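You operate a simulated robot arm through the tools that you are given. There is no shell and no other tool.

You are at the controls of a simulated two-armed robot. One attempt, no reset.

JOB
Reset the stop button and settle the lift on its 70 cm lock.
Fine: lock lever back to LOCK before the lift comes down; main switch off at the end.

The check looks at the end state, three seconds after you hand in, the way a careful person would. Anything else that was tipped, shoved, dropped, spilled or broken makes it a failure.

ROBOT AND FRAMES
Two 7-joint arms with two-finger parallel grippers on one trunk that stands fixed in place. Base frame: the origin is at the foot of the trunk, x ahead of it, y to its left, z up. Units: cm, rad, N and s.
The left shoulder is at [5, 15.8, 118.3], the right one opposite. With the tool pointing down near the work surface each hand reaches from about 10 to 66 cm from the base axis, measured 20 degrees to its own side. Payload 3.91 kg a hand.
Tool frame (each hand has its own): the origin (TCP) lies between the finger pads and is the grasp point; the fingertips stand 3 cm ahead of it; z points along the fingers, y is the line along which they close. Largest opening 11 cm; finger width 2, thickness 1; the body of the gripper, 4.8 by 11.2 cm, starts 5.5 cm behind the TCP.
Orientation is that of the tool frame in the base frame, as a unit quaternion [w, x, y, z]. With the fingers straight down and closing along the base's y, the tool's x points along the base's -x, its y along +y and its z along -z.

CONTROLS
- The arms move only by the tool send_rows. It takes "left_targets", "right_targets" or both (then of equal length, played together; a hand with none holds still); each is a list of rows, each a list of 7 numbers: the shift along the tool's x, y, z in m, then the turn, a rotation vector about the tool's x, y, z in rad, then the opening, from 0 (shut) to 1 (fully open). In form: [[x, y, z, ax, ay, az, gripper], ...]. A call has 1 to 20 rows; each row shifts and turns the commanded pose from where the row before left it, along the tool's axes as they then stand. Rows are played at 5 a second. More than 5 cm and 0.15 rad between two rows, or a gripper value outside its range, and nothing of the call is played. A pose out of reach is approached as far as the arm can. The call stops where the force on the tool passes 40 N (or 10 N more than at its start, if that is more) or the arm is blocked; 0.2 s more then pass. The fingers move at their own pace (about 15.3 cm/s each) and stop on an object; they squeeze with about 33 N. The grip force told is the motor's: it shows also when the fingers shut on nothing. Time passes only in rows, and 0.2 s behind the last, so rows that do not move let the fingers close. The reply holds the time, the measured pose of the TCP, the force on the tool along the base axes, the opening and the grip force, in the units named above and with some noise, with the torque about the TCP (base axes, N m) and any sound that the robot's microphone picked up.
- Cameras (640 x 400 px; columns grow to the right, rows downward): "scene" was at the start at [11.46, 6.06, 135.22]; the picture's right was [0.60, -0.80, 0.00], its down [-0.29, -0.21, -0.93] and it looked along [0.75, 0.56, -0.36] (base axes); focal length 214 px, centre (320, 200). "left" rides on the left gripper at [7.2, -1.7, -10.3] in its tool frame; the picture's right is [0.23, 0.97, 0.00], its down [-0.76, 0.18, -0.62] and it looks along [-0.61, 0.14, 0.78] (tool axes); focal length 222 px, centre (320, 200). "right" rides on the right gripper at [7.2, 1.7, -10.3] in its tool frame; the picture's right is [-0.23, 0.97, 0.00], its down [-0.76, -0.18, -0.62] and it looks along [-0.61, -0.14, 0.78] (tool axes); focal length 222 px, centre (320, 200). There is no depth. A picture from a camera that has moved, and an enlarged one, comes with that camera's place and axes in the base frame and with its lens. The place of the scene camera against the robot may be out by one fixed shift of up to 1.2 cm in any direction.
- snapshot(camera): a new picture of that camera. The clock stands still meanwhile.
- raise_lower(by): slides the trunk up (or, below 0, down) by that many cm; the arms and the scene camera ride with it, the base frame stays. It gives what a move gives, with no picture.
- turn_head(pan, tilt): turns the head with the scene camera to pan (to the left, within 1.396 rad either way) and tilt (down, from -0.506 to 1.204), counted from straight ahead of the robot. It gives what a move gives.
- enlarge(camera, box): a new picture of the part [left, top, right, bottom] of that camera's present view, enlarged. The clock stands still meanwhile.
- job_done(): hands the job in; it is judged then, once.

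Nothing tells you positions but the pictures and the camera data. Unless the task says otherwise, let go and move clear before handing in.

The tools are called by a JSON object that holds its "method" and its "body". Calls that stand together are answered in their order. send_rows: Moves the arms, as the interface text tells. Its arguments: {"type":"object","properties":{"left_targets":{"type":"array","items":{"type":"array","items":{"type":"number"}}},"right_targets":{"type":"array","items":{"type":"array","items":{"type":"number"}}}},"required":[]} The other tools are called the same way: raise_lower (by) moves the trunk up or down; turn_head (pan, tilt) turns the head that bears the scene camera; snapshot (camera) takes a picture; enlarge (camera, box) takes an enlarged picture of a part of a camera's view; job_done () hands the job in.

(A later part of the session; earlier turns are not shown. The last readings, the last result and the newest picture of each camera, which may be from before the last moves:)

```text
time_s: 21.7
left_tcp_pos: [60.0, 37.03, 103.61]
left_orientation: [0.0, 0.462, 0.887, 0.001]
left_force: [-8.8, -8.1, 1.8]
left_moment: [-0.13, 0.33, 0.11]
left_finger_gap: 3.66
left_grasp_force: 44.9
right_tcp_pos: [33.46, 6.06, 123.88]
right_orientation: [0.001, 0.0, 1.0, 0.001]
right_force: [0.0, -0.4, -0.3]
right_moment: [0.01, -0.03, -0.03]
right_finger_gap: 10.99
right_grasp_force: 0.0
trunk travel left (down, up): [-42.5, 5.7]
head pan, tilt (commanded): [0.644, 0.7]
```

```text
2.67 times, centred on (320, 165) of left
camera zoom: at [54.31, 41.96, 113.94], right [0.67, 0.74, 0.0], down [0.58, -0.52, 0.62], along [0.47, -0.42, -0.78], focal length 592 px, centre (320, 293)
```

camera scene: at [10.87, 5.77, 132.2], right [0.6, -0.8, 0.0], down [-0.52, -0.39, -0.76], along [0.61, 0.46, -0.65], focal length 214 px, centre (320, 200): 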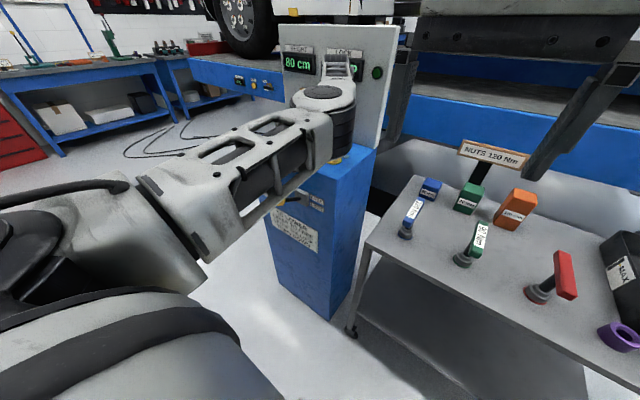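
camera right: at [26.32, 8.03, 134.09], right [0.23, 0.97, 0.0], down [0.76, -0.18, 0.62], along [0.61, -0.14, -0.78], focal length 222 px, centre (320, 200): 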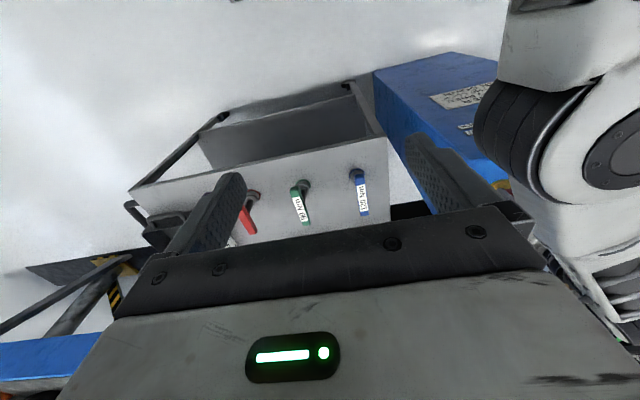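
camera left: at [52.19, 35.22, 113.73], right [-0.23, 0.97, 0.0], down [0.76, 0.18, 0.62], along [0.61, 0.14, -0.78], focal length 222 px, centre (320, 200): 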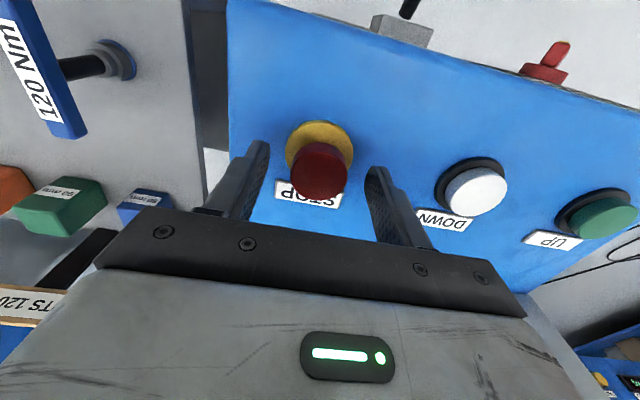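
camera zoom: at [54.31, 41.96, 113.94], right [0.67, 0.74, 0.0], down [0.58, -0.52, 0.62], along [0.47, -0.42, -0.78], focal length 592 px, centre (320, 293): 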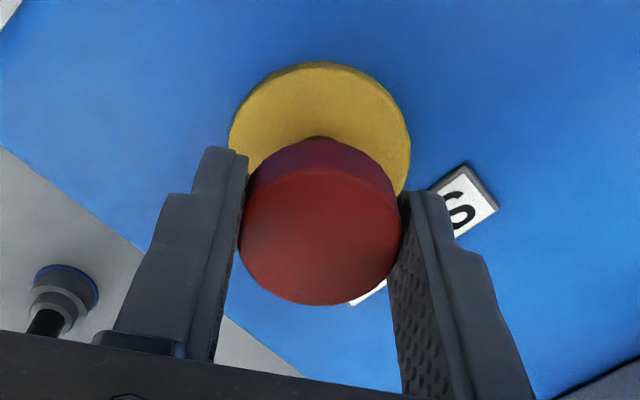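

The green lamp lit up: the stop is reset (by pulling). I open, rise clear and read the display.

{"method": "send_rows", "body": {"left_targets": [[0, 0, 0, 0, 0, 0, 0.65], [0, 0, 0, 0, 0, 0, 0.65], [0, 0, -0.02, 0, 0, 0, 0.65], [0, 0, -0.03, 0, 0, 0, 0.65], [0, 0, -0.03, 0, 0, -0.15, 0.65], [0, 0, -0.03, 0, 0, -0.15, 0.65], [0.02, 0, -0.02, 0, 0, -0.15, 0.65], [0.03, 0, 0, 0, 0, -0.15, 0.65], [0.03, 0, 0, 0, 0, -0.15, 0.65], [0.03, 0, 0, 0, 0, -0.15, 0.65], [0.03, 0, 0, 0, 0, -0.06, 0.65], [0, 0, 0, 0, 0, 0, 0.65]]}}

{"method": "snapshot", "body": {"camera": "scene"}}

{"method": "snapshot", "body": {"camera": "left"}}

```text
time_s: 24.3
left_tcp_pos: [53.84, 43.85, 123.2]
left_orientation: [0.0, 0.01, 1.0, 0.001]
left_force: [0.2, 0.5, 0.5]
left_moment: [0.02, 0.0, -0.01]
left_finger_gap: 7.14
left_grasp_force: 0.0
left hand out of reach, approached as far as the arm can: row 6, 7, 8, 9, 10, 11
right_tcp_pos: [33.6, 6.14, 123.96]
right_orientation: [0.0, 0.0, 1.0, 0.001]
right_force: [0.3, -0.2, -0.1]
right_moment: [0.04, 0.0, 0.0]
right_finger_gap: 10.99
right_grasp_force: 0.0
trunk travel left (down, up): [-42.5, 5.7]
head pan, tilt (commanded): [0.644, 0.7]
```

```text
taken
camera scene: at [10.77, 5.57, 132.22], right [0.6, -0.8, 0.0], down [-0.51, -0.39, -0.77], along [0.61, 0.46, -0.64], focal length 214 px, centre (320, 200)
```

scene: 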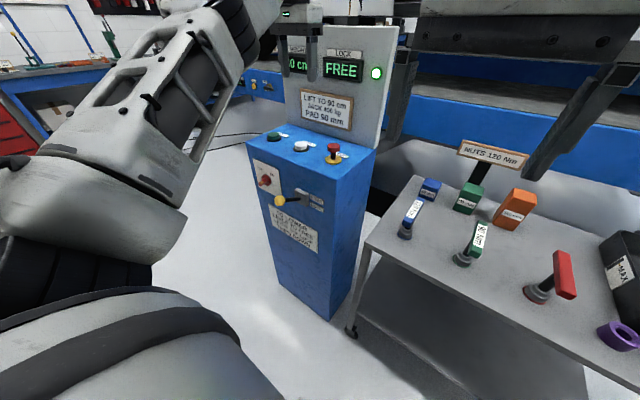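

```text
taken
camera left: at [46.51, 42.36, 133.6], right [-0.21, 0.98, 0.0], down [0.76, 0.16, 0.62], along [0.61, 0.13, -0.78], focal length 222 px, centre (320, 200)
```

left: 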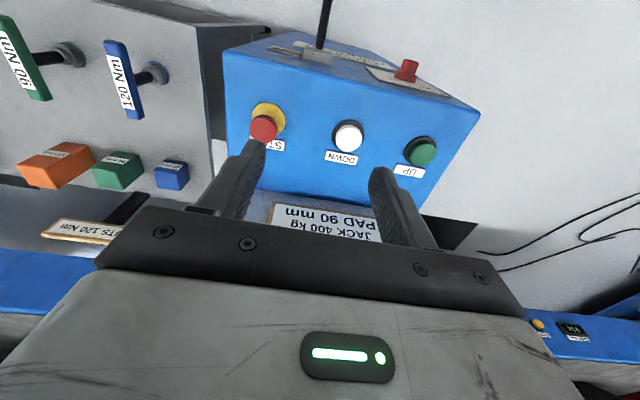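

Stop is reset: button is up and LOCK now reads FREE. The left arm reported reaching trouble, so I check where it settles with a small no-move.

{"method": "send_rows", "body": {"left_targets": [[0, 0, 0, 0, 0, 0, 0.65], [0, 0, 0, 0, 0, 0, 0.65]]}}

{"method": "enlarge", "body": {"camera": "scene", "box": [230, 30, 400, 240]}}

{"method": "turn_head", "body": {"pan": 0.75, "tilt": 0.45}}

{"method": "snapshot", "body": {"camera": "scene"}}

```text
time_s: 24.9
left_tcp_pos: [53.99, 43.88, 123.35]
left_orientation: [0.0, 0.01, 1.0, 0.0]
left_force: [-0.4, -0.4, 0.2]
left_moment: [0.0, 0.01, 0.0]
left_finger_gap: 7.15
left_grasp_force: 0.1
right_tcp_pos: [33.58, 6.19, 123.86]
right_orientation: [0.0, 0.0, 1.0, 0.0]
right_force: [0.4, -0.1, 0.4]
right_moment: [0.01, -0.01, -0.03]
right_finger_gap: 11.0
right_grasp_force: 0.0
trunk travel left (down, up): [-42.5, 5.7]
head pan, tilt (commanded): [0.644, 0.7]
```

```text
1.90 times, centred on (315, 135) of scene
camera zoom: at [10.82, 5.58, 132.21], right [0.6, -0.8, 0.0], down [-0.52, -0.39, -0.76], along [0.61, 0.46, -0.64], focal length 408 px, centre (330, 324)
```

zoom: 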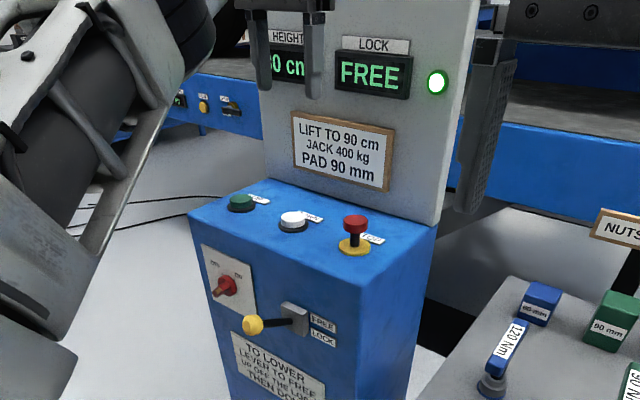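

```text
time_s: 25.6
left_tcp_pos: [53.99, 43.97, 123.13]
left_orientation: [-0.001, 0.01, 1.0, 0.0]
left_force: [-0.5, 0.3, 0.8]
left_moment: [-0.01, 0.0, 0.01]
left_finger_gap: 7.16
left_grasp_force: 0.1
right_tcp_pos: [33.51, 6.22, 123.91]
right_orientation: [0.0, 0.0, 1.0, 0.0]
right_force: [-0.7, 0.3, 0.3]
right_moment: [0.01, 0.0, 0.01]
right_finger_gap: 11.02
right_grasp_force: 0.1
trunk travel left (down, up): [-42.5, 5.7]
head pan, tilt (commanded): [0.75, 0.45]
```

```text
taken
camera scene: at [10.75, 6.75, 134.43], right [0.68, -0.73, 0.0], down [-0.32, -0.3, -0.9], along [0.66, 0.61, -0.44], focal length 214 px, centre (320, 200)
```

scene: 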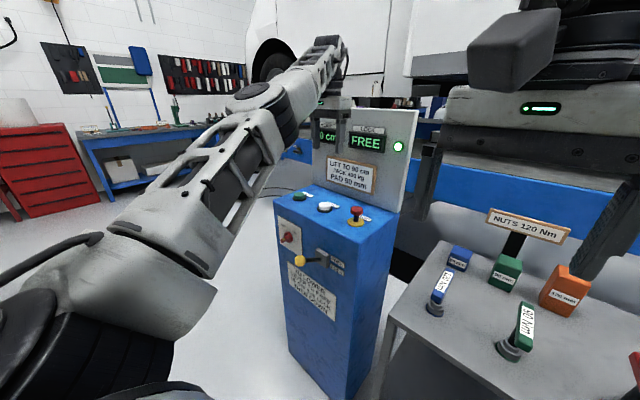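

{"method": "send_rows", "body": {"left_targets": [[-0.02, 0, -0.0175, 0, 0, 0, 0.65], [-0.02, 0, -0.0175, 0, 0, 0, 0.65], [-0.02, 0, -0.0175, 0, 0, 0, 0.65], [-0.02, 0, -0.0175, 0, 0, 0, 0.65], [0, 0, 0, 0, 0, 0, 0.65]]}}

```text
time_s: 26.8
left_tcp_pos: [53.98, 42.57, 124.5]
left_orientation: [0.0, 0.001, 1.0, 0.0]
left_force: [0.1, -0.1, 1.2]
left_moment: [-0.04, 0.04, 0.0]
left_finger_gap: 7.16
left_grasp_force: 0.0
left hand out of reach, approached as far as the arm can: row 1, 2, 3, 4
right_tcp_pos: [33.63, 6.22, 123.94]
right_orientation: [0.0, 0.001, 1.0, 0.0]
right_force: [0.1, -0.2, 0.4]
right_moment: [-0.01, -0.01, 0.0]
right_finger_gap: 11.02
right_grasp_force: 0.0
trunk travel left (down, up): [-42.5, 5.7]
head pan, tilt (commanded): [0.75, 0.45]
```

{"method": "send_rows", "body": {"left_targets": [[0.01, 0, 0.02, 0, 0, 0, 0.65], [0.01, 0, 0.02, 0, 0, 0, 0.65], [0, 0, 0, 0, 0, 0, 0.65]]}}

{"method": "snapshot", "body": {"camera": "scene"}}

```text
time_s: 27.6
left_tcp_pos: [51.74, 42.74, 120.59]
left_orientation: [0.0, 0.002, 1.0, 0.002]
left_force: [-0.2, 0.1, 0.9]
left_moment: [-0.01, 0.0, -0.01]
left_finger_gap: 7.13
left_grasp_force: 0.2
right_tcp_pos: [33.48, 6.2, 123.98]
right_orientation: [0.0, 0.0, 1.0, 0.001]
right_force: [0.0, 0.3, -0.7]
right_moment: [0.04, 0.01, -0.01]
right_finger_gap: 11.01
right_grasp_force: 0.1
trunk travel left (down, up): [-42.5, 5.7]
head pan, tilt (commanded): [0.75, 0.45]
```

```text
taken
camera scene: at [10.73, 6.76, 134.44], right [0.68, -0.73, 0.0], down [-0.32, -0.3, -0.9], along [0.66, 0.61, -0.44], focal length 214 px, centre (320, 200)
```

scene: 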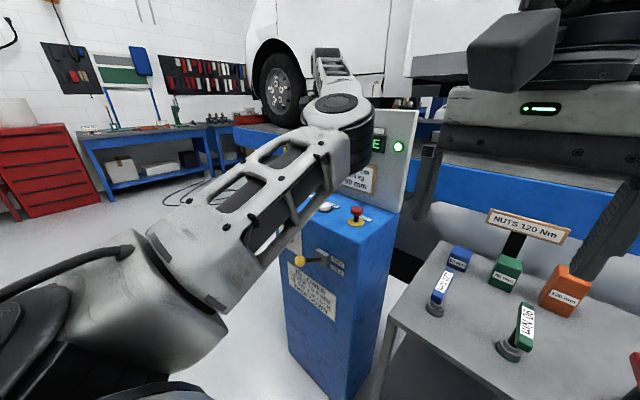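

The arm moves normally again. Next, to just above the lever knob for a close look.

{"method": "send_rows", "body": {"left_targets": [[0.0162, 0.0005, 0.0277, 0, 0, 0, 0.65], [0.0162, 0.0005, 0.0277, 0, 0, 0, 0.65], [0.0162, 0.0005, 0.0277, 0, 0, 0, 0.65], [0.0162, 0.0005, 0.0277, 0, 0, 0, 0.65], [0.0162, 0.0005, 0.0277, 0, 0, 0, 0.65], [0.0162, 0.0005, 0.0277, 0, 0, 0, 0.65], [0, 0, 0, 0, 0, 0, 0.65]]}}

{"method": "snapshot", "body": {"camera": "left"}}

{"method": "snapshot", "body": {"camera": "scene"}}

{"method": "snapshot", "body": {"camera": "right"}}

```text
time_s: 28.8
left_tcp_pos: [44.32, 43.28, 108.04]
left_orientation: [0.001, -0.004, 1.0, -0.001]
left_force: [0.4, 0.2, -0.3]
left_moment: [0.0, 0.01, 0.03]
left_finger_gap: 7.17
left_grasp_force: 0.0
right_tcp_pos: [33.79, 5.45, 123.73]
right_orientation: [-0.001, 0.005, 1.0, -0.013]
right_force: [-5.1, -22.3, 4.4]
right_moment: [0.51, -0.01, 0.29]
right_finger_gap: 9.84
right_grasp_force: 0.0
trunk travel left (down, up): [-42.5, 5.7]
head pan, tilt (commanded): [0.75, 0.45]
stopped in row 5 (right hand): the force on the tool passed its limit at 45 N (the readings are from after the stop); the commanded pose is now the measured one
```

```text
taken
camera left: at [36.97, 41.5, 118.34], right [-0.23, 0.97, 0.0], down [0.76, 0.18, 0.62], along [0.61, 0.14, -0.78], focal length 222 px, centre (320, 200)
```

left: 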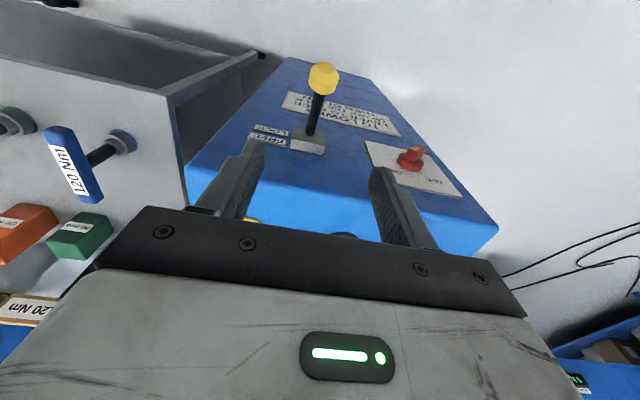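

```text
taken
camera scene: at [10.74, 6.75, 134.44], right [0.68, -0.73, 0.0], down [-0.32, -0.3, -0.9], along [0.66, 0.61, -0.44], focal length 214 px, centre (320, 200)
```

scene: 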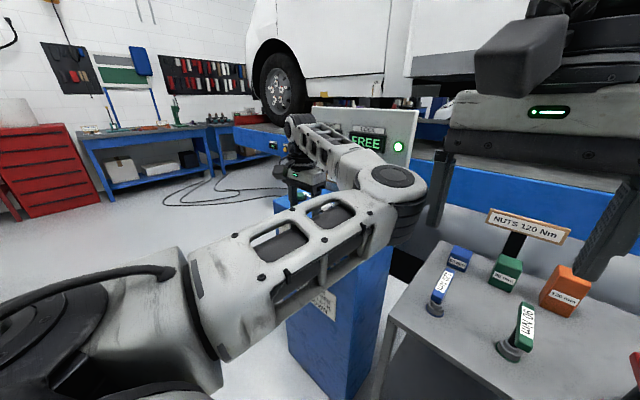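

```text
taken
camera right: at [26.6, 7.5, 133.88], right [0.24, 0.97, -0.03], down [0.76, -0.17, 0.63], along [0.6, -0.17, -0.78], focal length 222 px, centre (320, 200)
```

right: 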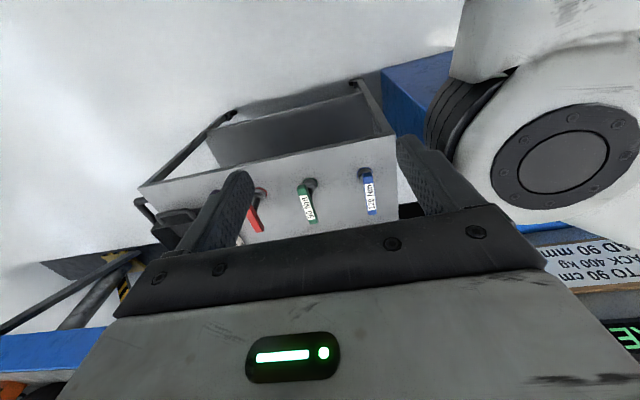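

The left forearm touched the right hand's finger. I move the right hand off to the right, out of the way.

{"method": "send_rows", "body": {"right_targets": [[0, -0.015, 0, 0, 0, 0, 0.5], [0.005, -0.03, -0.005, 0, 0, 0, 0.3], [0.005, -0.03, -0.005, 0, 0, 0, 0.3], [0.005, -0.03, 0, 0, 0, 0, 0.3], [0.005, -0.03, 0, 0, 0, 0, 0.3], [0.005, -0.03, 0, 0, 0, 0, 0.3], [0.005, -0.03, 0, 0, 0, 0, 0.3], [0.0, -0.03, 0, 0, 0, 0, 0.3], [0, 0, 0, 0, 0, 0, 0.3]]}}

{"method": "snapshot", "body": {"camera": "right"}}

{"method": "snapshot", "body": {"camera": "scene"}}

```text
time_s: 30.8
left_tcp_pos: [44.41, 43.18, 107.96]
left_orientation: [0.002, -0.001, 1.0, -0.002]
left_force: [0.7, 0.2, 0.0]
left_moment: [0.03, 0.02, 0.03]
left_finger_gap: 7.16
left_grasp_force: 0.1
right_tcp_pos: [30.69, -16.88, 125.33]
right_orientation: [-0.001, 0.003, 1.0, -0.01]
right_force: [0.1, 0.3, 0.2]
right_moment: [-0.01, 0.0, 0.0]
right_finger_gap: 3.3
right_grasp_force: 0.1
trunk travel left (down, up): [-42.5, 5.7]
head pan, tilt (commanded): [0.75, 0.45]
```

```text
taken
camera right: at [23.5, -14.87, 135.4], right [0.23, 0.97, -0.02], down [0.76, -0.17, 0.63], along [0.6, -0.16, -0.78], focal length 222 px, centre (320, 200)
```

right: 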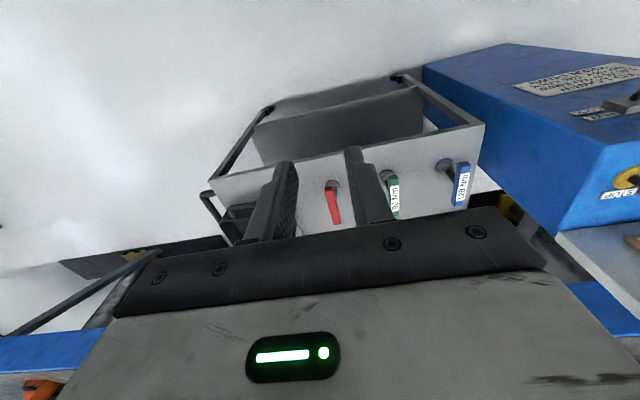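

```text
taken
camera scene: at [10.75, 6.77, 134.43], right [0.68, -0.73, 0.0], down [-0.32, -0.3, -0.9], along [0.66, 0.61, -0.44], focal length 214 px, centre (320, 200)
```

scene: 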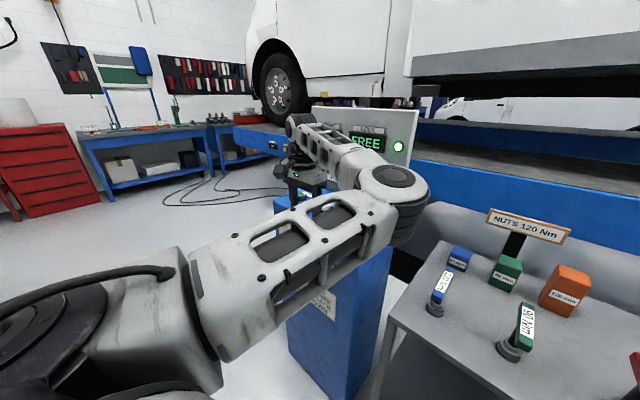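

The right hand is clear. I turn the right hand so its camera watches the console and the left arm.

{"method": "send_rows", "body": {"right_targets": [[0, 0, 0, 0, 0, -0.145, 0.3], [0, 0, 0, 0, 0, -0.145, 0.3], [0, 0, 0, 0, 0, -0.145, 0.3], [0, 0, 0, 0, 0, -0.145, 0.3], [0, 0, 0, 0, 0, -0.145, 0.3], [0, 0, 0, 0, 0, -0.145, 0.3], [0, 0, 0, 0, 0, -0.145, 0.3], [0, 0, 0, 0, 0, -0.145, 0.3], [0, 0, 0, 0, -0.13, 0, 0.3], [0, 0, 0, 0, -0.13, 0, 0.3], [0, 0, 0, 0, -0.13, 0, 0.3], [0, 0, 0, 0, 0, 0, 0.3]]}}

{"method": "snapshot", "body": {"camera": "right"}}

```text
time_s: 33.4
left_tcp_pos: [44.3, 43.14, 108.02]
left_orientation: [0.002, -0.002, 1.0, -0.001]
left_force: [-0.4, 0.0, 0.1]
left_moment: [0.02, -0.05, -0.01]
left_finger_gap: 7.14
left_grasp_force: 0.0
right_tcp_pos: [30.56, -16.86, 125.2]
right_orientation: [0.158, -0.535, 0.824, 0.097]
right_force: [-0.1, -0.2, 0.2]
right_moment: [0.04, 0.01, 0.0]
right_finger_gap: 3.32
right_grasp_force: 0.0
trunk travel left (down, up): [-42.5, 5.7]
head pan, tilt (commanded): [0.75, 0.45]
```

```text
taken
camera right: at [24.73, -25.69, 131.97], right [-0.8, 0.59, 0.07], down [0.35, 0.37, 0.86], along [0.48, 0.72, -0.51], focal length 222 px, centre (320, 200)
```

right: 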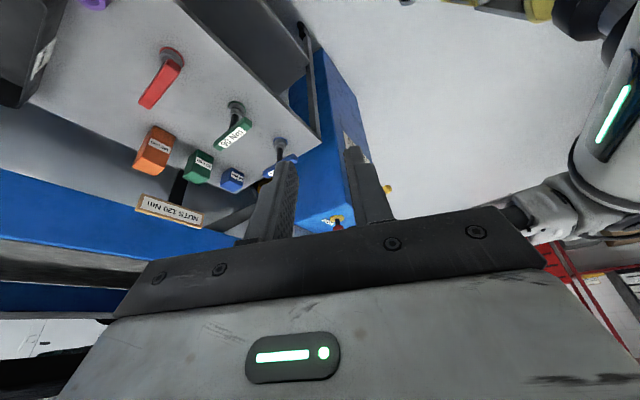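

{"method": "enlarge", "body": {"camera": "left", "box": [260, 40, 380, 180]}}

{"method": "enlarge", "body": {"camera": "right", "box": [300, 120, 420, 240]}}

```text
2.86 times, centred on (320, 110) of left
camera zoom: at [37.05, 41.38, 118.37], right [-0.23, 0.97, 0.0], down [0.76, 0.18, 0.63], along [0.61, 0.14, -0.78], focal length 635 px, centre (320, 457)
```

zoom: 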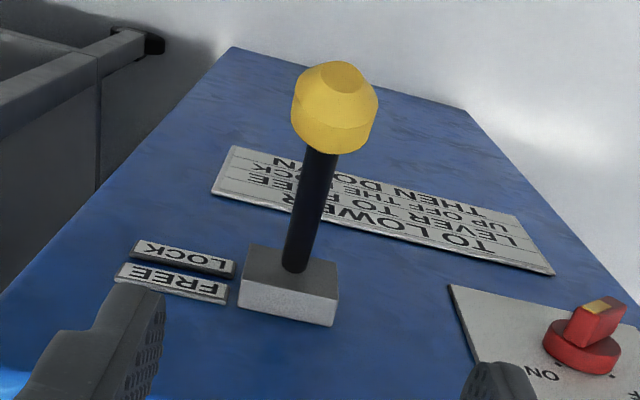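

```text
3.33 times, centred on (360, 180) of right
camera zoom: at [24.73, -25.69, 131.97], right [-0.8, 0.59, 0.07], down [0.35, 0.37, 0.86], along [0.48, 0.72, -0.51], focal length 740 px, centre (187, 267)
```

zoom: 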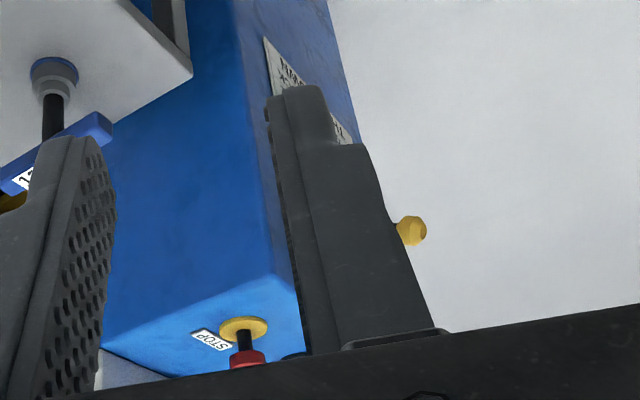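

The knob is at about [41.7, 43.0, 90.7], 3.3 cm wide. I descend around it in two stages, watching the elbow over the cart.

{"method": "send_rows", "body": {"left_targets": [[0.0042, -0.0003, 0.028, 0, 0, 0, 0.6], [0.0042, -0.0003, 0.028, 0, 0, 0, 0.6], [0.0042, -0.0003, 0.028, 0, 0, 0, 0.6], [0, 0, 0, 0, 0, 0, 0.6]]}}

{"method": "snapshot", "body": {"camera": "scene"}}

{"method": "snapshot", "body": {"camera": "right"}}

{"method": "snapshot", "body": {"camera": "left"}}

```text
time_s: 34.4
left_tcp_pos: [43.27, 42.85, 99.68]
left_orientation: [0.002, -0.002, 1.0, -0.001]
left_force: [-0.5, 0.2, -0.1]
left_moment: [0.01, 0.0, 0.0]
left_finger_gap: 6.61
left_grasp_force: 0.1
right_tcp_pos: [30.59, -16.85, 125.13]
right_orientation: [0.157, -0.536, 0.824, 0.097]
right_force: [0.0, 0.3, -0.6]
right_moment: [-0.02, 0.0, 0.0]
right_finger_gap: 3.31
right_grasp_force: 0.0
trunk travel left (down, up): [-42.5, 5.7]
head pan, tilt (commanded): [0.75, 0.45]
```

```text
taken
camera scene: at [10.74, 6.74, 134.44], right [0.68, -0.73, 0.0], down [-0.32, -0.3, -0.9], along [0.66, 0.61, -0.44], focal length 214 px, centre (320, 200)
```

scene: 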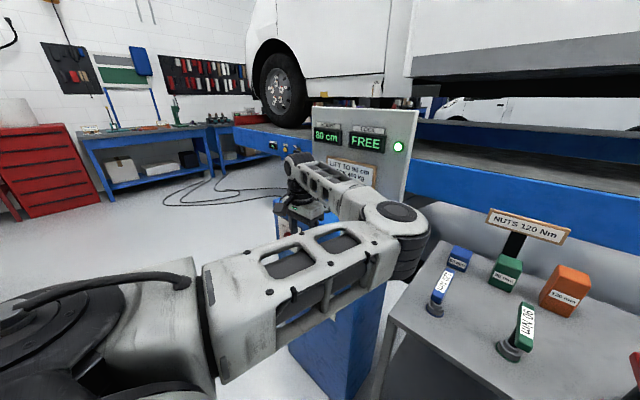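

```text
taken
camera right: at [24.73, -25.69, 131.99], right [-0.8, 0.59, 0.08], down [0.35, 0.37, 0.86], along [0.48, 0.72, -0.51], focal length 222 px, centre (320, 200)
```

right: 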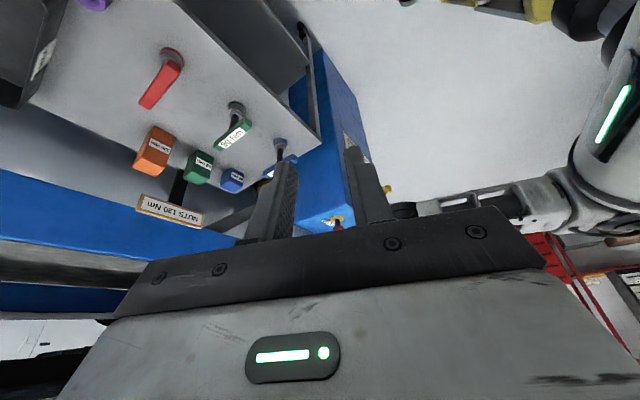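

```text
taken
camera left: at [35.89, 41.12, 110.06], right [-0.23, 0.97, 0.0], down [0.76, 0.18, 0.63], along [0.61, 0.14, -0.78], focal length 222 px, centre (320, 200)
```

left: 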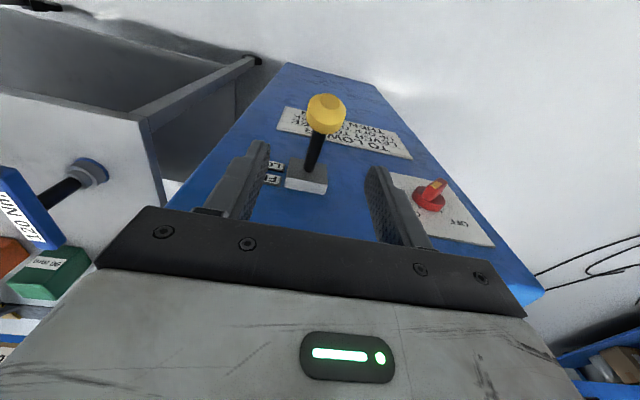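

{"method": "send_rows", "body": {"left_targets": [[0.0038, 0.0004, 0.022, 0, 0, 0, 0.6], [0.0038, 0.0004, 0.022, 0, 0, 0, 0.6], [0.0038, 0.0004, 0.022, 0, 0, 0, 0.6], [0.0038, 0.0003, 0.021, 0, 0, 0, 0.6], [0, 0, 0, 0, 0, 0, 0.6]]}}

{"method": "snapshot", "body": {"camera": "left"}}

{"method": "snapshot", "body": {"camera": "scene"}}

```text
time_s: 35.6
left_tcp_pos: [41.74, 42.96, 90.88]
left_orientation: [0.002, -0.001, 1.0, -0.002]
left_force: [0.8, -0.3, -0.1]
left_moment: [-0.01, 0.02, 0.03]
left_finger_gap: 6.56
left_grasp_force: 0.1
right_tcp_pos: [30.61, -16.74, 125.1]
right_orientation: [0.155, -0.537, 0.823, 0.098]
right_force: [0.1, 0.6, 1.1]
right_moment: [-0.01, -0.02, -0.03]
right_finger_gap: 3.3
right_grasp_force: 0.0
trunk travel left (down, up): [-42.5, 5.7]
head pan, tilt (commanded): [0.75, 0.45]
```

```text
taken
camera left: at [34.35, 41.29, 101.31], right [-0.23, 0.97, 0.0], down [0.76, 0.18, 0.63], along [0.61, 0.14, -0.78], focal length 222 px, centre (320, 200)
```

left: 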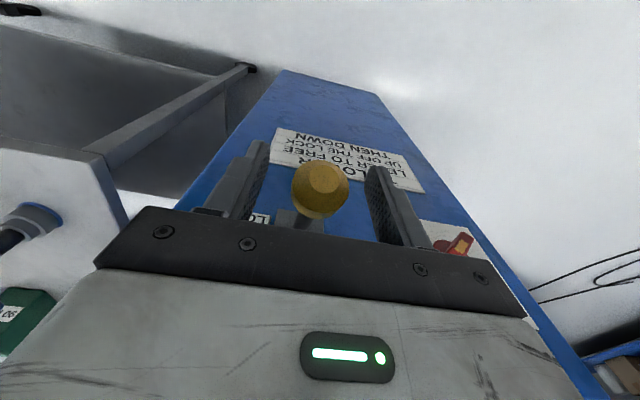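

```text
taken
camera scene: at [10.74, 6.74, 134.43], right [0.68, -0.73, 0.0], down [-0.32, -0.3, -0.9], along [0.66, 0.61, -0.44], focal length 214 px, centre (320, 200)
```

scene: 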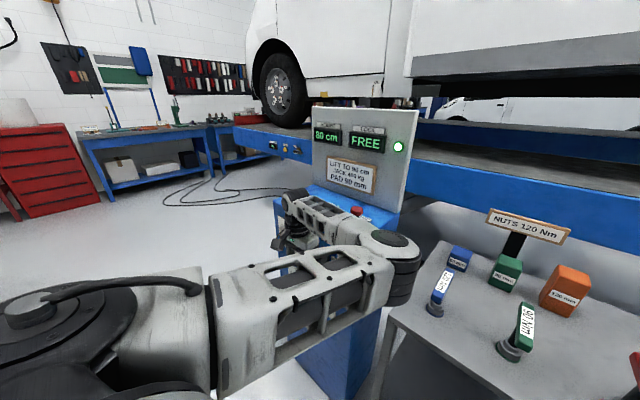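

{"method": "send_rows", "body": {"left_targets": [[0, 0, 0, 0, 0, 0, 0.0], [0, 0, 0, 0, 0, 0, 0.0], [0.0025, 0, 0.0075, 0, 0, 0, 0.0], [0.0024, 0, 0.0075, 0, 0, 0, 0.0], [0.0013, 0, 0.007, 0, 0, 0, 0.0], [0.0012, 0, 0.007, 0, 0, 0, 0.0]]}}

{"method": "snapshot", "body": {"camera": "left"}}

{"method": "enlarge", "body": {"camera": "scene", "box": [260, 100, 420, 260]}}

```text
time_s: 37.0
left_tcp_pos: [40.77, 43.0, 88.29]
left_orientation: [0.002, -0.001, 1.0, -0.001]
left_force: [-11.3, -11.6, 15.0]
left_moment: [-0.03, -1.17, 0.01]
left_finger_gap: 3.09
left_grasp_force: 45.0
right_tcp_pos: [30.36, -17.0, 125.17]
right_orientation: [0.158, -0.536, 0.824, 0.098]
right_force: [0.0, 0.0, -0.3]
right_moment: [-0.05, 0.01, 0.0]
right_finger_gap: 3.3
right_grasp_force: 0.0
trunk travel left (down, up): [-42.5, 5.7]
head pan, tilt (commanded): [0.75, 0.45]
```

```text
taken
camera left: at [33.45, 41.25, 98.55], right [-0.23, 0.97, 0.0], down [0.76, 0.18, 0.63], along [0.61, 0.14, -0.78], focal length 222 px, centre (320, 200)
```

left: 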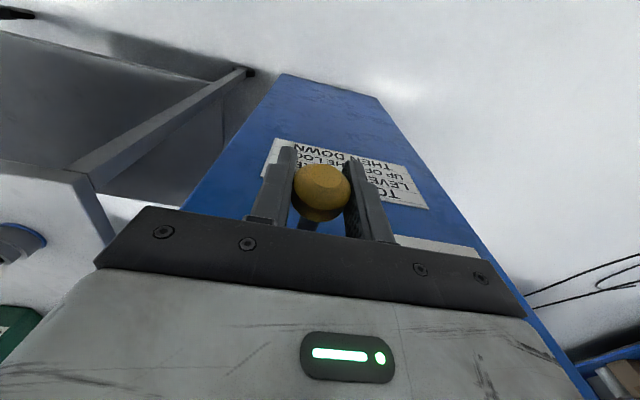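

```text
2.50 times, centred on (340, 180) of scene
camera zoom: at [10.51, 6.51, 134.48], right [0.68, -0.73, 0.0], down [-0.32, -0.29, -0.9], along [0.66, 0.61, -0.43], focal length 536 px, centre (270, 250)
```

zoom: 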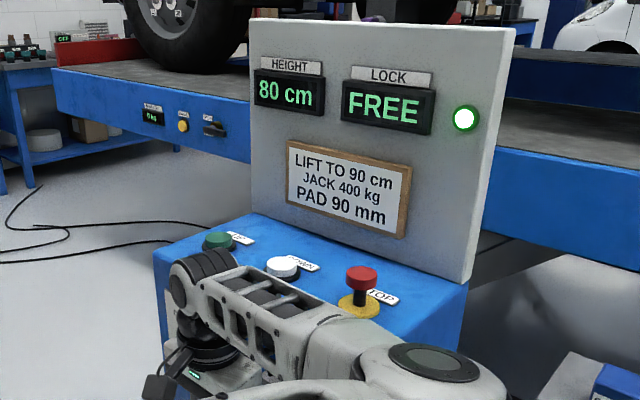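

The lever is moving down with the hand. I follow the arc further while tilting the hand along with the lever.

{"method": "send_rows", "body": {"left_targets": [[0.001, -0.0015, 0.011, 0, -0.12, 0, 0.0], [0.0017, 0, 0.0139, 0, -0.12, 0, 0.0], [0.0014, 0, 0.0141, 0, -0.12, 0, 0.0], [0, 0, 0, 0, 0, 0, 0.0]]}}

{"method": "snapshot", "body": {"camera": "left"}}

{"method": "enlarge", "body": {"camera": "scene", "box": [260, 100, 420, 260]}}

```text
time_s: 38.0
left_tcp_pos: [40.66, 42.98, 84.07]
left_orientation: [0.18, -0.003, 0.984, 0.0]
left_force: [-23.7, -4.7, 3.7]
left_moment: [0.21, -0.81, 0.07]
left_finger_gap: 3.08
left_grasp_force: 45.0
right_tcp_pos: [30.27, -16.74, 125.21]
right_orientation: [0.158, -0.536, 0.824, 0.096]
right_force: [0.0, 0.8, 1.0]
right_moment: [0.0, -0.02, 0.0]
right_finger_gap: 3.29
right_grasp_force: 0.1
trunk travel left (down, up): [-42.5, 5.7]
head pan, tilt (commanded): [0.75, 0.45]
```

```text
taken
camera left: at [30.31, 41.2, 91.21], right [-0.22, 0.97, -0.08], down [0.49, 0.18, 0.85], along [0.84, 0.15, -0.52], focal length 222 px, centre (320, 200)
```

left: 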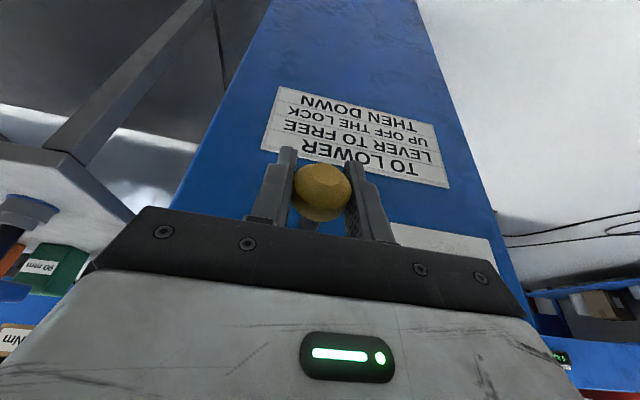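

```text
2.50 times, centred on (340, 180) of scene
camera zoom: at [10.48, 6.67, 134.45], right [0.68, -0.73, 0.0], down [-0.32, -0.3, -0.9], along [0.66, 0.61, -0.43], focal length 536 px, centre (270, 250)
```

zoom: 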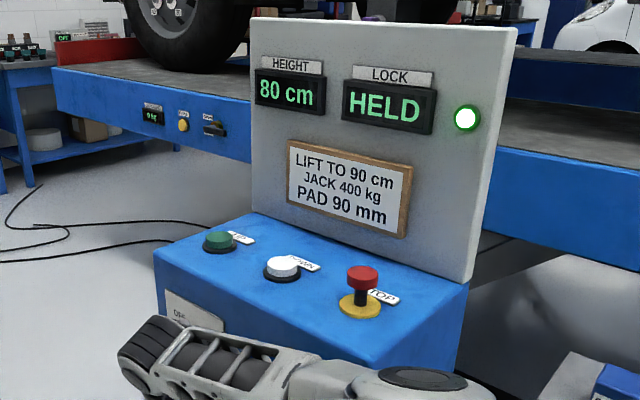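

LOCK reads HELD now. I follow the lever a bit further to make sure it is at its lower end position.

{"method": "send_rows", "body": {"left_targets": [[0.0063, 0, 0.0083, 0, -0.1, 0, 0.0], [0.0044, 0, 0.009, 0, -0.1, 0, 0.0], [0, 0, 0, 0, 0, 0, 0.0]]}}

{"method": "enlarge", "body": {"camera": "scene", "box": [260, 100, 420, 260]}}

```text
time_s: 38.8
left_tcp_pos: [41.39, 42.89, 82.31]
left_orientation: [0.283, 0.001, 0.959, -0.001]
left_force: [28.2, 8.7, -0.9]
left_moment: [-0.01, 1.11, -0.14]
left_finger_gap: 3.08
left_grasp_force: 45.5
right_tcp_pos: [30.78, -16.78, 125.13]
right_orientation: [0.154, -0.536, 0.824, 0.098]
right_force: [1.1, -0.2, 0.1]
right_moment: [0.0, -0.01, -0.04]
right_finger_gap: 3.3
right_grasp_force: 0.0
trunk travel left (down, up): [-42.5, 5.7]
head pan, tilt (commanded): [0.75, 0.45]
```

```text
2.50 times, centred on (340, 180) of scene
camera zoom: at [11.03, 6.84, 134.4], right [0.68, -0.73, 0.0], down [-0.32, -0.3, -0.9], along [0.66, 0.61, -0.44], focal length 536 px, centre (270, 250)
```

zoom: 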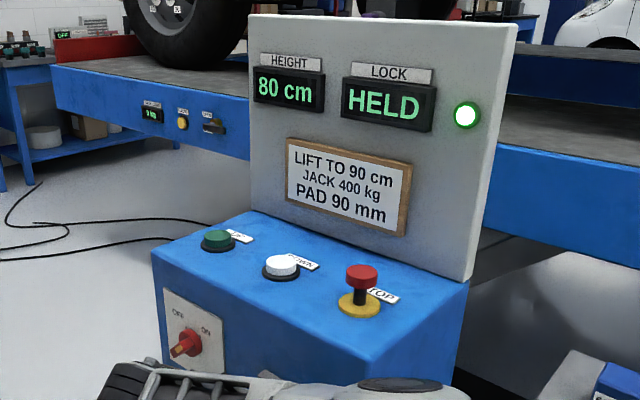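

{"method": "send_rows", "body": {"left_targets": [[0, 0, 0, 0, 0, 0, 0.6], [0, 0, 0, 0, 0, 0, 0.6], [0, 0, -0.03, 0, 0, 0, 0.6], [0, 0, -0.04, 0, 0, 0, 0.6], [0, 0, -0.04, 0, 0, 0, 0.6], [0, 0, -0.04, 0, 0, 0, 0.6], [0, 0, 0, 0, 0, 0, 0.6]]}}

{"method": "snapshot", "body": {"camera": "left"}}

{"method": "snapshot", "body": {"camera": "scene"}}

```text
time_s: 40.4
left_tcp_pos: [32.66, 43.13, 94.67]
left_orientation: [0.278, -0.002, 0.96, 0.0]
left_force: [0.7, -0.3, -0.3]
left_moment: [0.01, 0.05, -0.03]
left_finger_gap: 6.59
left_grasp_force: 0.0
right_tcp_pos: [30.54, -16.77, 125.11]
right_orientation: [0.156, -0.536, 0.824, 0.097]
right_force: [-0.5, 0.4, -0.6]
right_moment: [0.02, 0.0, 0.01]
right_finger_gap: 3.29
right_grasp_force: 0.0
trunk travel left (down, up): [-42.5, 5.7]
head pan, tilt (commanded): [0.75, 0.45]
```

```text
taken
camera left: at [20.9, 41.42, 99.66], right [-0.19, 0.97, -0.12], down [0.31, 0.18, 0.93], along [0.93, 0.14, -0.34], focal length 222 px, centre (320, 200)
```

left: 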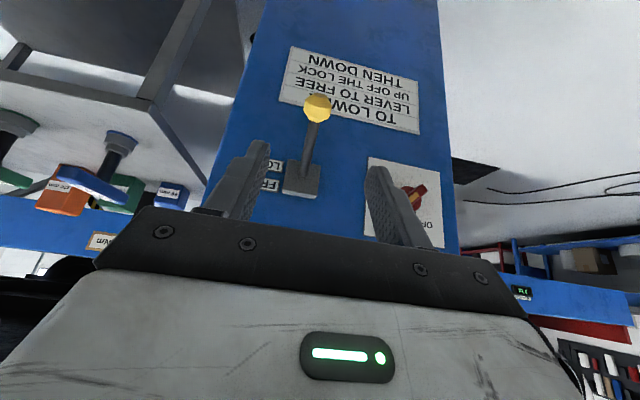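

```text
taken
camera scene: at [10.75, 6.75, 134.43], right [0.68, -0.73, 0.0], down [-0.32, -0.3, -0.9], along [0.66, 0.61, -0.44], focal length 214 px, centre (320, 200)
```

scene: 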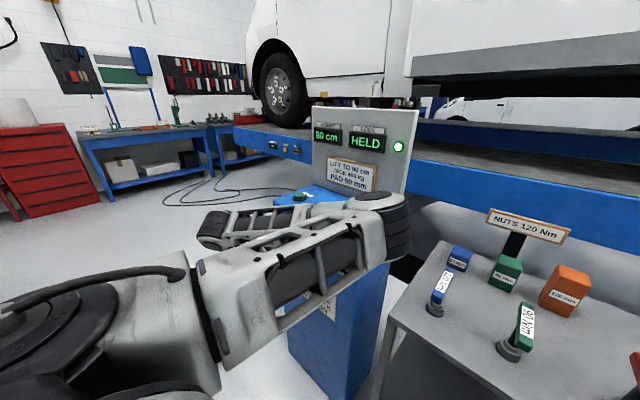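

The lever stays at LOCK and the display says HELD at 80 cm. Next I close the fingers, rise, and head for the white DOWN button with the hand tilted forward.

{"method": "send_rows", "body": {"left_targets": [[-0.0192, 0, -0.0304, 0, 0, 0, 0.0], [-0.0192, 0, -0.0304, 0, 0, 0, 0.0], [-0.0192, 0, -0.0304, 0, 0, 0, 0.0], [-0.0192, 0, -0.0304, 0, 0, 0, 0.0], [-0.0192, 0, -0.0304, 0, 0, 0, 0.0], [0, 0, 0, 0, 0, 0, 0.0]]}}

{"method": "snapshot", "body": {"camera": "scene"}}

{"method": "snapshot", "body": {"camera": "left"}}

```text
time_s: 41.8
left_tcp_pos: [32.8, 43.12, 112.81]
left_orientation: [0.278, -0.001, 0.961, -0.001]
left_force: [0.0, -0.2, -0.5]
left_moment: [0.02, -0.06, -0.02]
left_finger_gap: 0.01
left_grasp_force: 33.2
right_tcp_pos: [30.56, -16.87, 125.15]
right_orientation: [0.156, -0.537, 0.824, 0.098]
right_force: [-0.4, -0.2, 0.3]
right_moment: [-0.05, 0.01, -0.04]
right_finger_gap: 3.3
right_grasp_force: 0.0
trunk travel left (down, up): [-42.5, 5.7]
head pan, tilt (commanded): [0.75, 0.45]
```

```text
taken
camera scene: at [10.75, 6.75, 134.43], right [0.68, -0.73, 0.0], down [-0.32, -0.3, -0.9], along [0.66, 0.61, -0.44], focal length 214 px, centre (320, 200)
```

scene: 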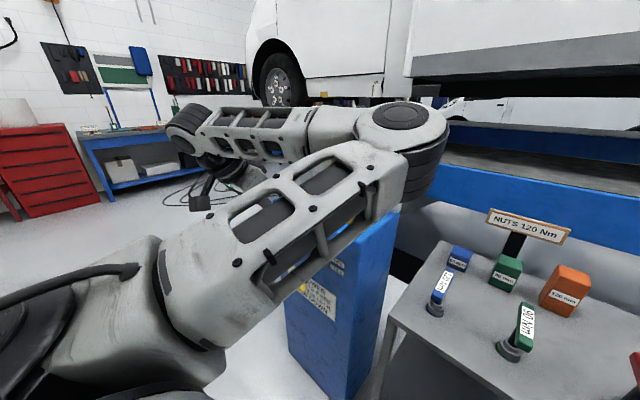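

```text
taken
camera left: at [21.08, 41.24, 117.63], right [-0.2, 0.97, -0.12], down [0.31, 0.18, 0.93], along [0.93, 0.14, -0.34], focal length 222 px, centre (320, 200)
```

left: 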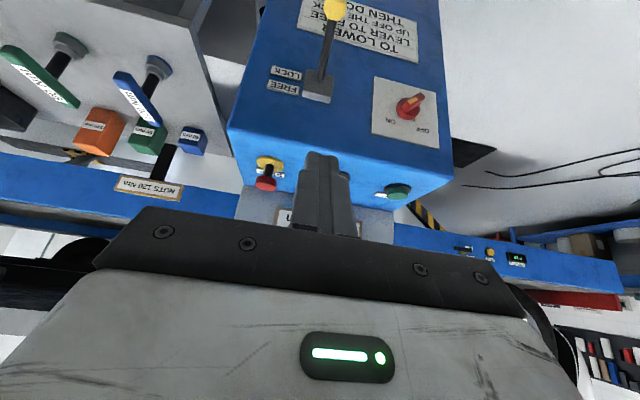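

{"method": "send_rows", "body": {"left_targets": [[-0.0248, 0.0088, 0.0216, 0, 0, 0, 0.0], [-0.0248, 0.0088, 0.0216, 0, 0, 0, 0.0], [-0.0248, 0.0088, 0.0216, 0, 0, 0, 0.0], [-0.0248, 0.0088, 0.0216, 0, 0, 0, 0.0], [-0.0248, 0.0088, 0.0216, 0, 0, 0, 0.0], [-0.0248, 0.0088, 0.0216, 0, 0, 0, 0.0], [-0.0248, 0.0088, 0.0216, 0, 0, 0, 0.0], [-0.0248, 0.0088, 0.0216, 0, 0, 0, 0.0], [0, 0, 0, 0, 0, 0, 0.0]]}}

{"method": "snapshot", "body": {"camera": "scene"}}

{"method": "snapshot", "body": {"camera": "left"}}

```text
time_s: 43.8
left_tcp_pos: [58.86, 50.06, 108.59]
left_orientation: [0.278, -0.002, 0.961, 0.0]
left_force: [0.8, -0.1, 0.1]
left_moment: [-0.02, -0.01, 0.03]
left_finger_gap: 0.0
left_grasp_force: 33.4
right_tcp_pos: [30.71, -16.88, 125.19]
right_orientation: [0.157, -0.536, 0.824, 0.098]
right_force: [0.1, 0.4, 0.4]
right_moment: [0.03, -0.01, -0.01]
right_finger_gap: 3.33
right_grasp_force: 0.1
trunk travel left (down, up): [-42.5, 5.7]
head pan, tilt (commanded): [0.75, 0.45]
```

```text
taken
camera scene: at [10.73, 6.73, 134.44], right [0.68, -0.73, 0.0], down [-0.32, -0.3, -0.9], along [0.66, 0.61, -0.43], focal length 214 px, centre (320, 200)
```

scene: 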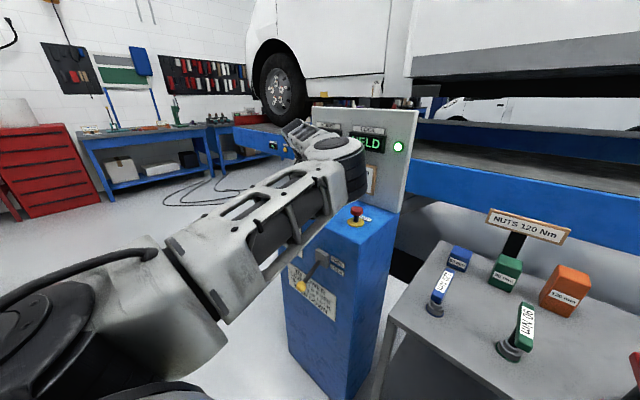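

```text
taken
camera left: at [47.02, 48.24, 113.56], right [-0.2, 0.97, -0.12], down [0.31, 0.18, 0.93], along [0.93, 0.15, -0.34], focal length 222 px, centre (320, 200)
```

left: 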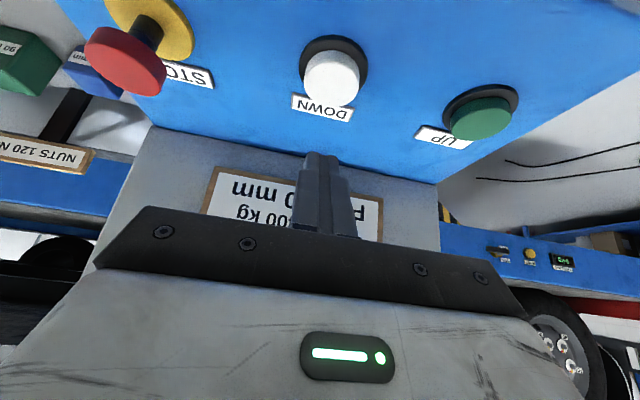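

{"method": "enlarge", "body": {"camera": "scene", "box": [270, 90, 420, 260]}}

{"method": "turn_head", "body": {"pan": 0.1, "tilt": 0.3}}

{"method": "snapshot", "body": {"camera": "scene"}}

```text
2.35 times, centred on (345, 175) of scene
camera zoom: at [10.73, 6.73, 134.44], right [0.68, -0.73, 0.0], down [-0.32, -0.3, -0.9], along [0.66, 0.61, -0.43], focal length 505 px, centre (261, 259)
```

zoom: 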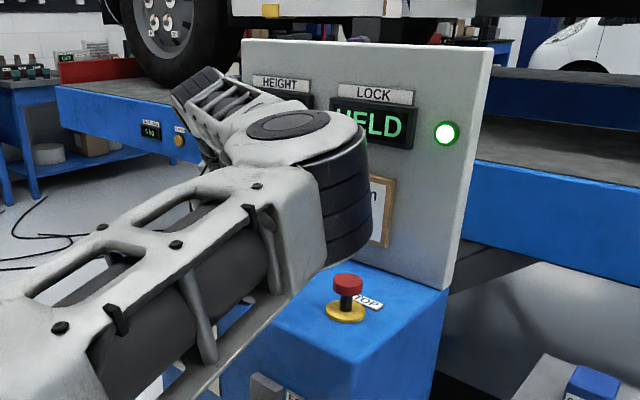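

```text
time_s: 44.8
left_tcp_pos: [58.79, 49.93, 108.64]
left_orientation: [0.278, -0.001, 0.961, 0.0]
left_force: [0.1, 0.4, -0.5]
left_moment: [-0.01, 0.03, 0.03]
left_finger_gap: 0.0
left_grasp_force: 32.5
right_tcp_pos: [30.59, -16.79, 125.17]
right_orientation: [0.156, -0.536, 0.824, 0.098]
right_force: [0.3, 0.0, 0.2]
right_moment: [-0.02, -0.01, 0.04]
right_finger_gap: 3.28
right_grasp_force: 0.0
trunk travel left (down, up): [-42.5, 5.7]
head pan, tilt (commanded): [0.099, 0.3]
```

```text
taken
camera scene: at [13.31, 1.42, 135.83], right [0.1, -0.99, 0.0], down [-0.29, -0.03, -0.96], along [0.95, 0.1, -0.3], focal length 214 px, centre (320, 200)
```

scene: 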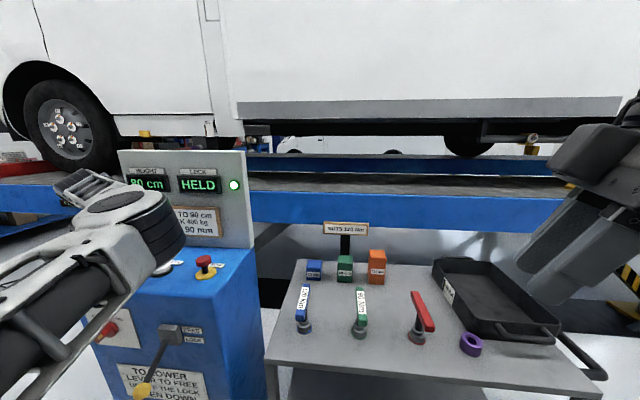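

From this head pose I can see both HEIGHT (80 cm) and LOCK (HELD). I lower the closed fingertips to just above the DOWN button.

{"method": "send_rows", "body": {"left_targets": [[0.0081, 0, 0.0146, 0, 0, 0, 0.0], [0.0081, 0, 0.0146, 0, 0, 0, 0.0], [0.0081, 0, 0.0146, 0, 0, 0, 0.0], [0, 0, 0, 0, 0, 0, 0.0]]}}

{"method": "enlarge", "body": {"camera": "left", "box": [220, 60, 460, 240]}}

{"method": "enlarge", "body": {"camera": "scene", "box": [80, 130, 270, 300]}}

```text
time_s: 45.8
left_tcp_pos: [59.11, 50.08, 103.7]
left_orientation: [0.278, -0.001, 0.96, 0.0]
left_force: [-0.6, 0.7, -0.9]
left_moment: [0.02, -0.01, -0.04]
left_finger_gap: 0.0
left_grasp_force: 33.5
right_tcp_pos: [30.62, -16.81, 125.23]
right_orientation: [0.156, -0.536, 0.824, 0.098]
right_force: [-0.3, -1.0, -0.1]
right_moment: [-0.01, 0.0, -0.01]
right_finger_gap: 3.35
right_grasp_force: 0.1
trunk travel left (down, up): [-42.5, 5.7]
head pan, tilt (commanded): [0.099, 0.3]
```

```text
2.22 times, centred on (340, 150) of left
camera zoom: at [47.28, 48.3, 108.56], right [-0.2, 0.97, -0.12], down [0.31, 0.18, 0.93], along [0.93, 0.14, -0.34], focal length 494 px, centre (276, 311)
```

zoom: 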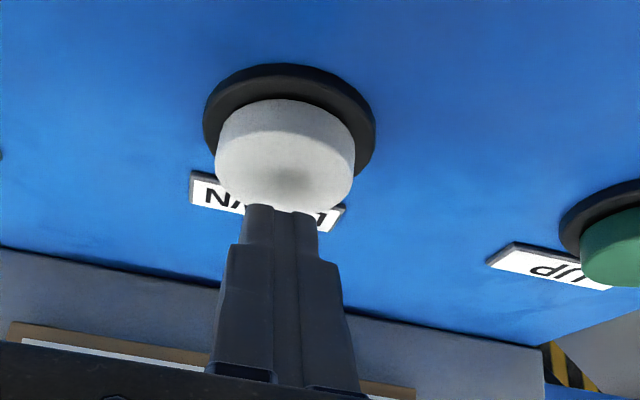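

```text
2.35 times, centred on (175, 215) of scene
camera zoom: at [13.3, 1.4, 135.83], right [0.1, -1.0, 0.0], down [-0.29, -0.03, -0.96], along [0.95, 0.09, -0.3], focal length 505 px, centre (661, 165)
```

zoom: 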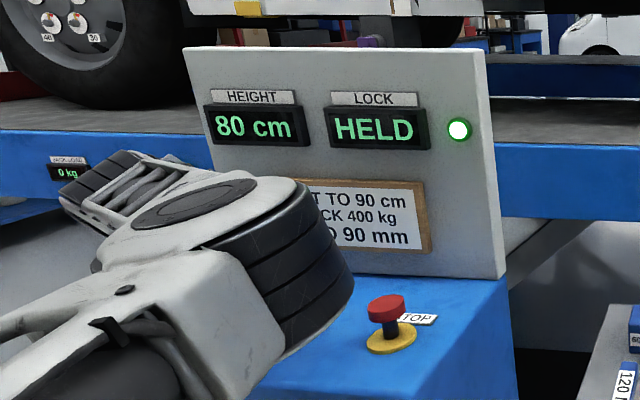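

{"method": "send_rows", "body": {"left_targets": [[0.0016, 0, 0.0025, 0, 0, 0, 0.0], [0.0016, 0, 0.0025, 0, 0, 0, 0.0], [0.0016, 0, 0.0025, 0, 0, 0, 0.0], [0.0016, 0, 0.0025, 0, 0, 0, 0.0]]}}

{"method": "enlarge", "body": {"camera": "scene", "box": [80, 130, 270, 300]}}

```text
time_s: 46.8
left_tcp_pos: [59.04, 50.0, 102.49]
left_orientation: [0.279, -0.002, 0.96, 0.001]
left_force: [-0.8, -0.1, 0.7]
left_moment: [-0.02, -0.03, -0.04]
left_finger_gap: 0.01
left_grasp_force: 33.1
right_tcp_pos: [30.52, -16.72, 125.11]
right_orientation: [0.157, -0.536, 0.824, 0.097]
right_force: [0.1, 0.4, 0.9]
right_moment: [-0.01, -0.03, -0.02]
right_finger_gap: 3.3
right_grasp_force: 0.1
trunk travel left (down, up): [-42.5, 5.7]
head pan, tilt (commanded): [0.099, 0.3]
```

```text
2.35 times, centred on (175, 215) of scene
camera zoom: at [13.29, 1.39, 135.83], right [0.1, -1.0, 0.0], down [-0.29, -0.03, -0.96], along [0.95, 0.09, -0.3], focal length 505 px, centre (661, 165)
```

zoom: 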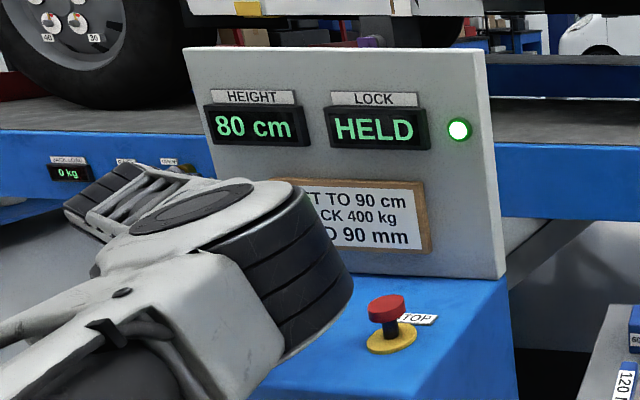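

{"method": "send_rows", "body": {"left_targets": [[0.0013, 0, 0.0021, 0, 0, 0, 0.0], [0.0013, 0, 0.0021, 0, 0, 0, 0.0]]}}

{"method": "enlarge", "body": {"camera": "scene", "box": [80, 130, 270, 300]}}

```text
time_s: 47.4
left_tcp_pos: [59.1, 50.04, 102.34]
left_orientation: [0.28, -0.003, 0.96, 0.002]
left_force: [1.3, 1.0, 8.2]
left_moment: [0.02, -0.16, -0.06]
left_finger_gap: 0.02
left_grasp_force: 33.2
right_tcp_pos: [30.57, -16.85, 125.15]
right_orientation: [0.157, -0.536, 0.824, 0.097]
right_force: [-0.1, -0.2, -0.6]
right_moment: [0.02, -0.01, 0.03]
right_finger_gap: 3.31
right_grasp_force: 0.1
trunk travel left (down, up): [-42.5, 5.7]
head pan, tilt (commanded): [0.099, 0.3]
heard: click
```

```text
2.35 times, centred on (175, 215) of scene
camera zoom: at [13.25, 1.35, 135.85], right [0.1, -1.0, 0.0], down [-0.29, -0.03, -0.96], along [0.95, 0.1, -0.3], focal length 505 px, centre (661, 165)
```

zoom: 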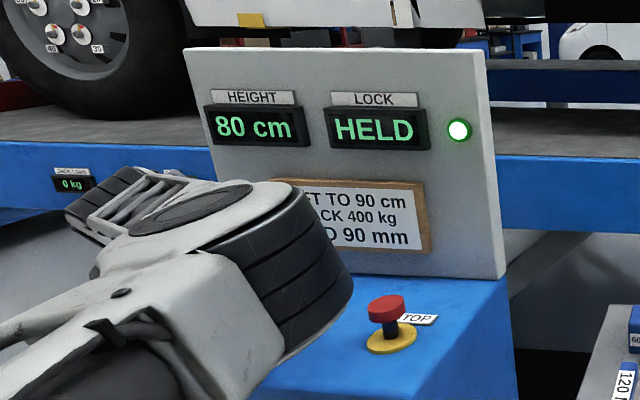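

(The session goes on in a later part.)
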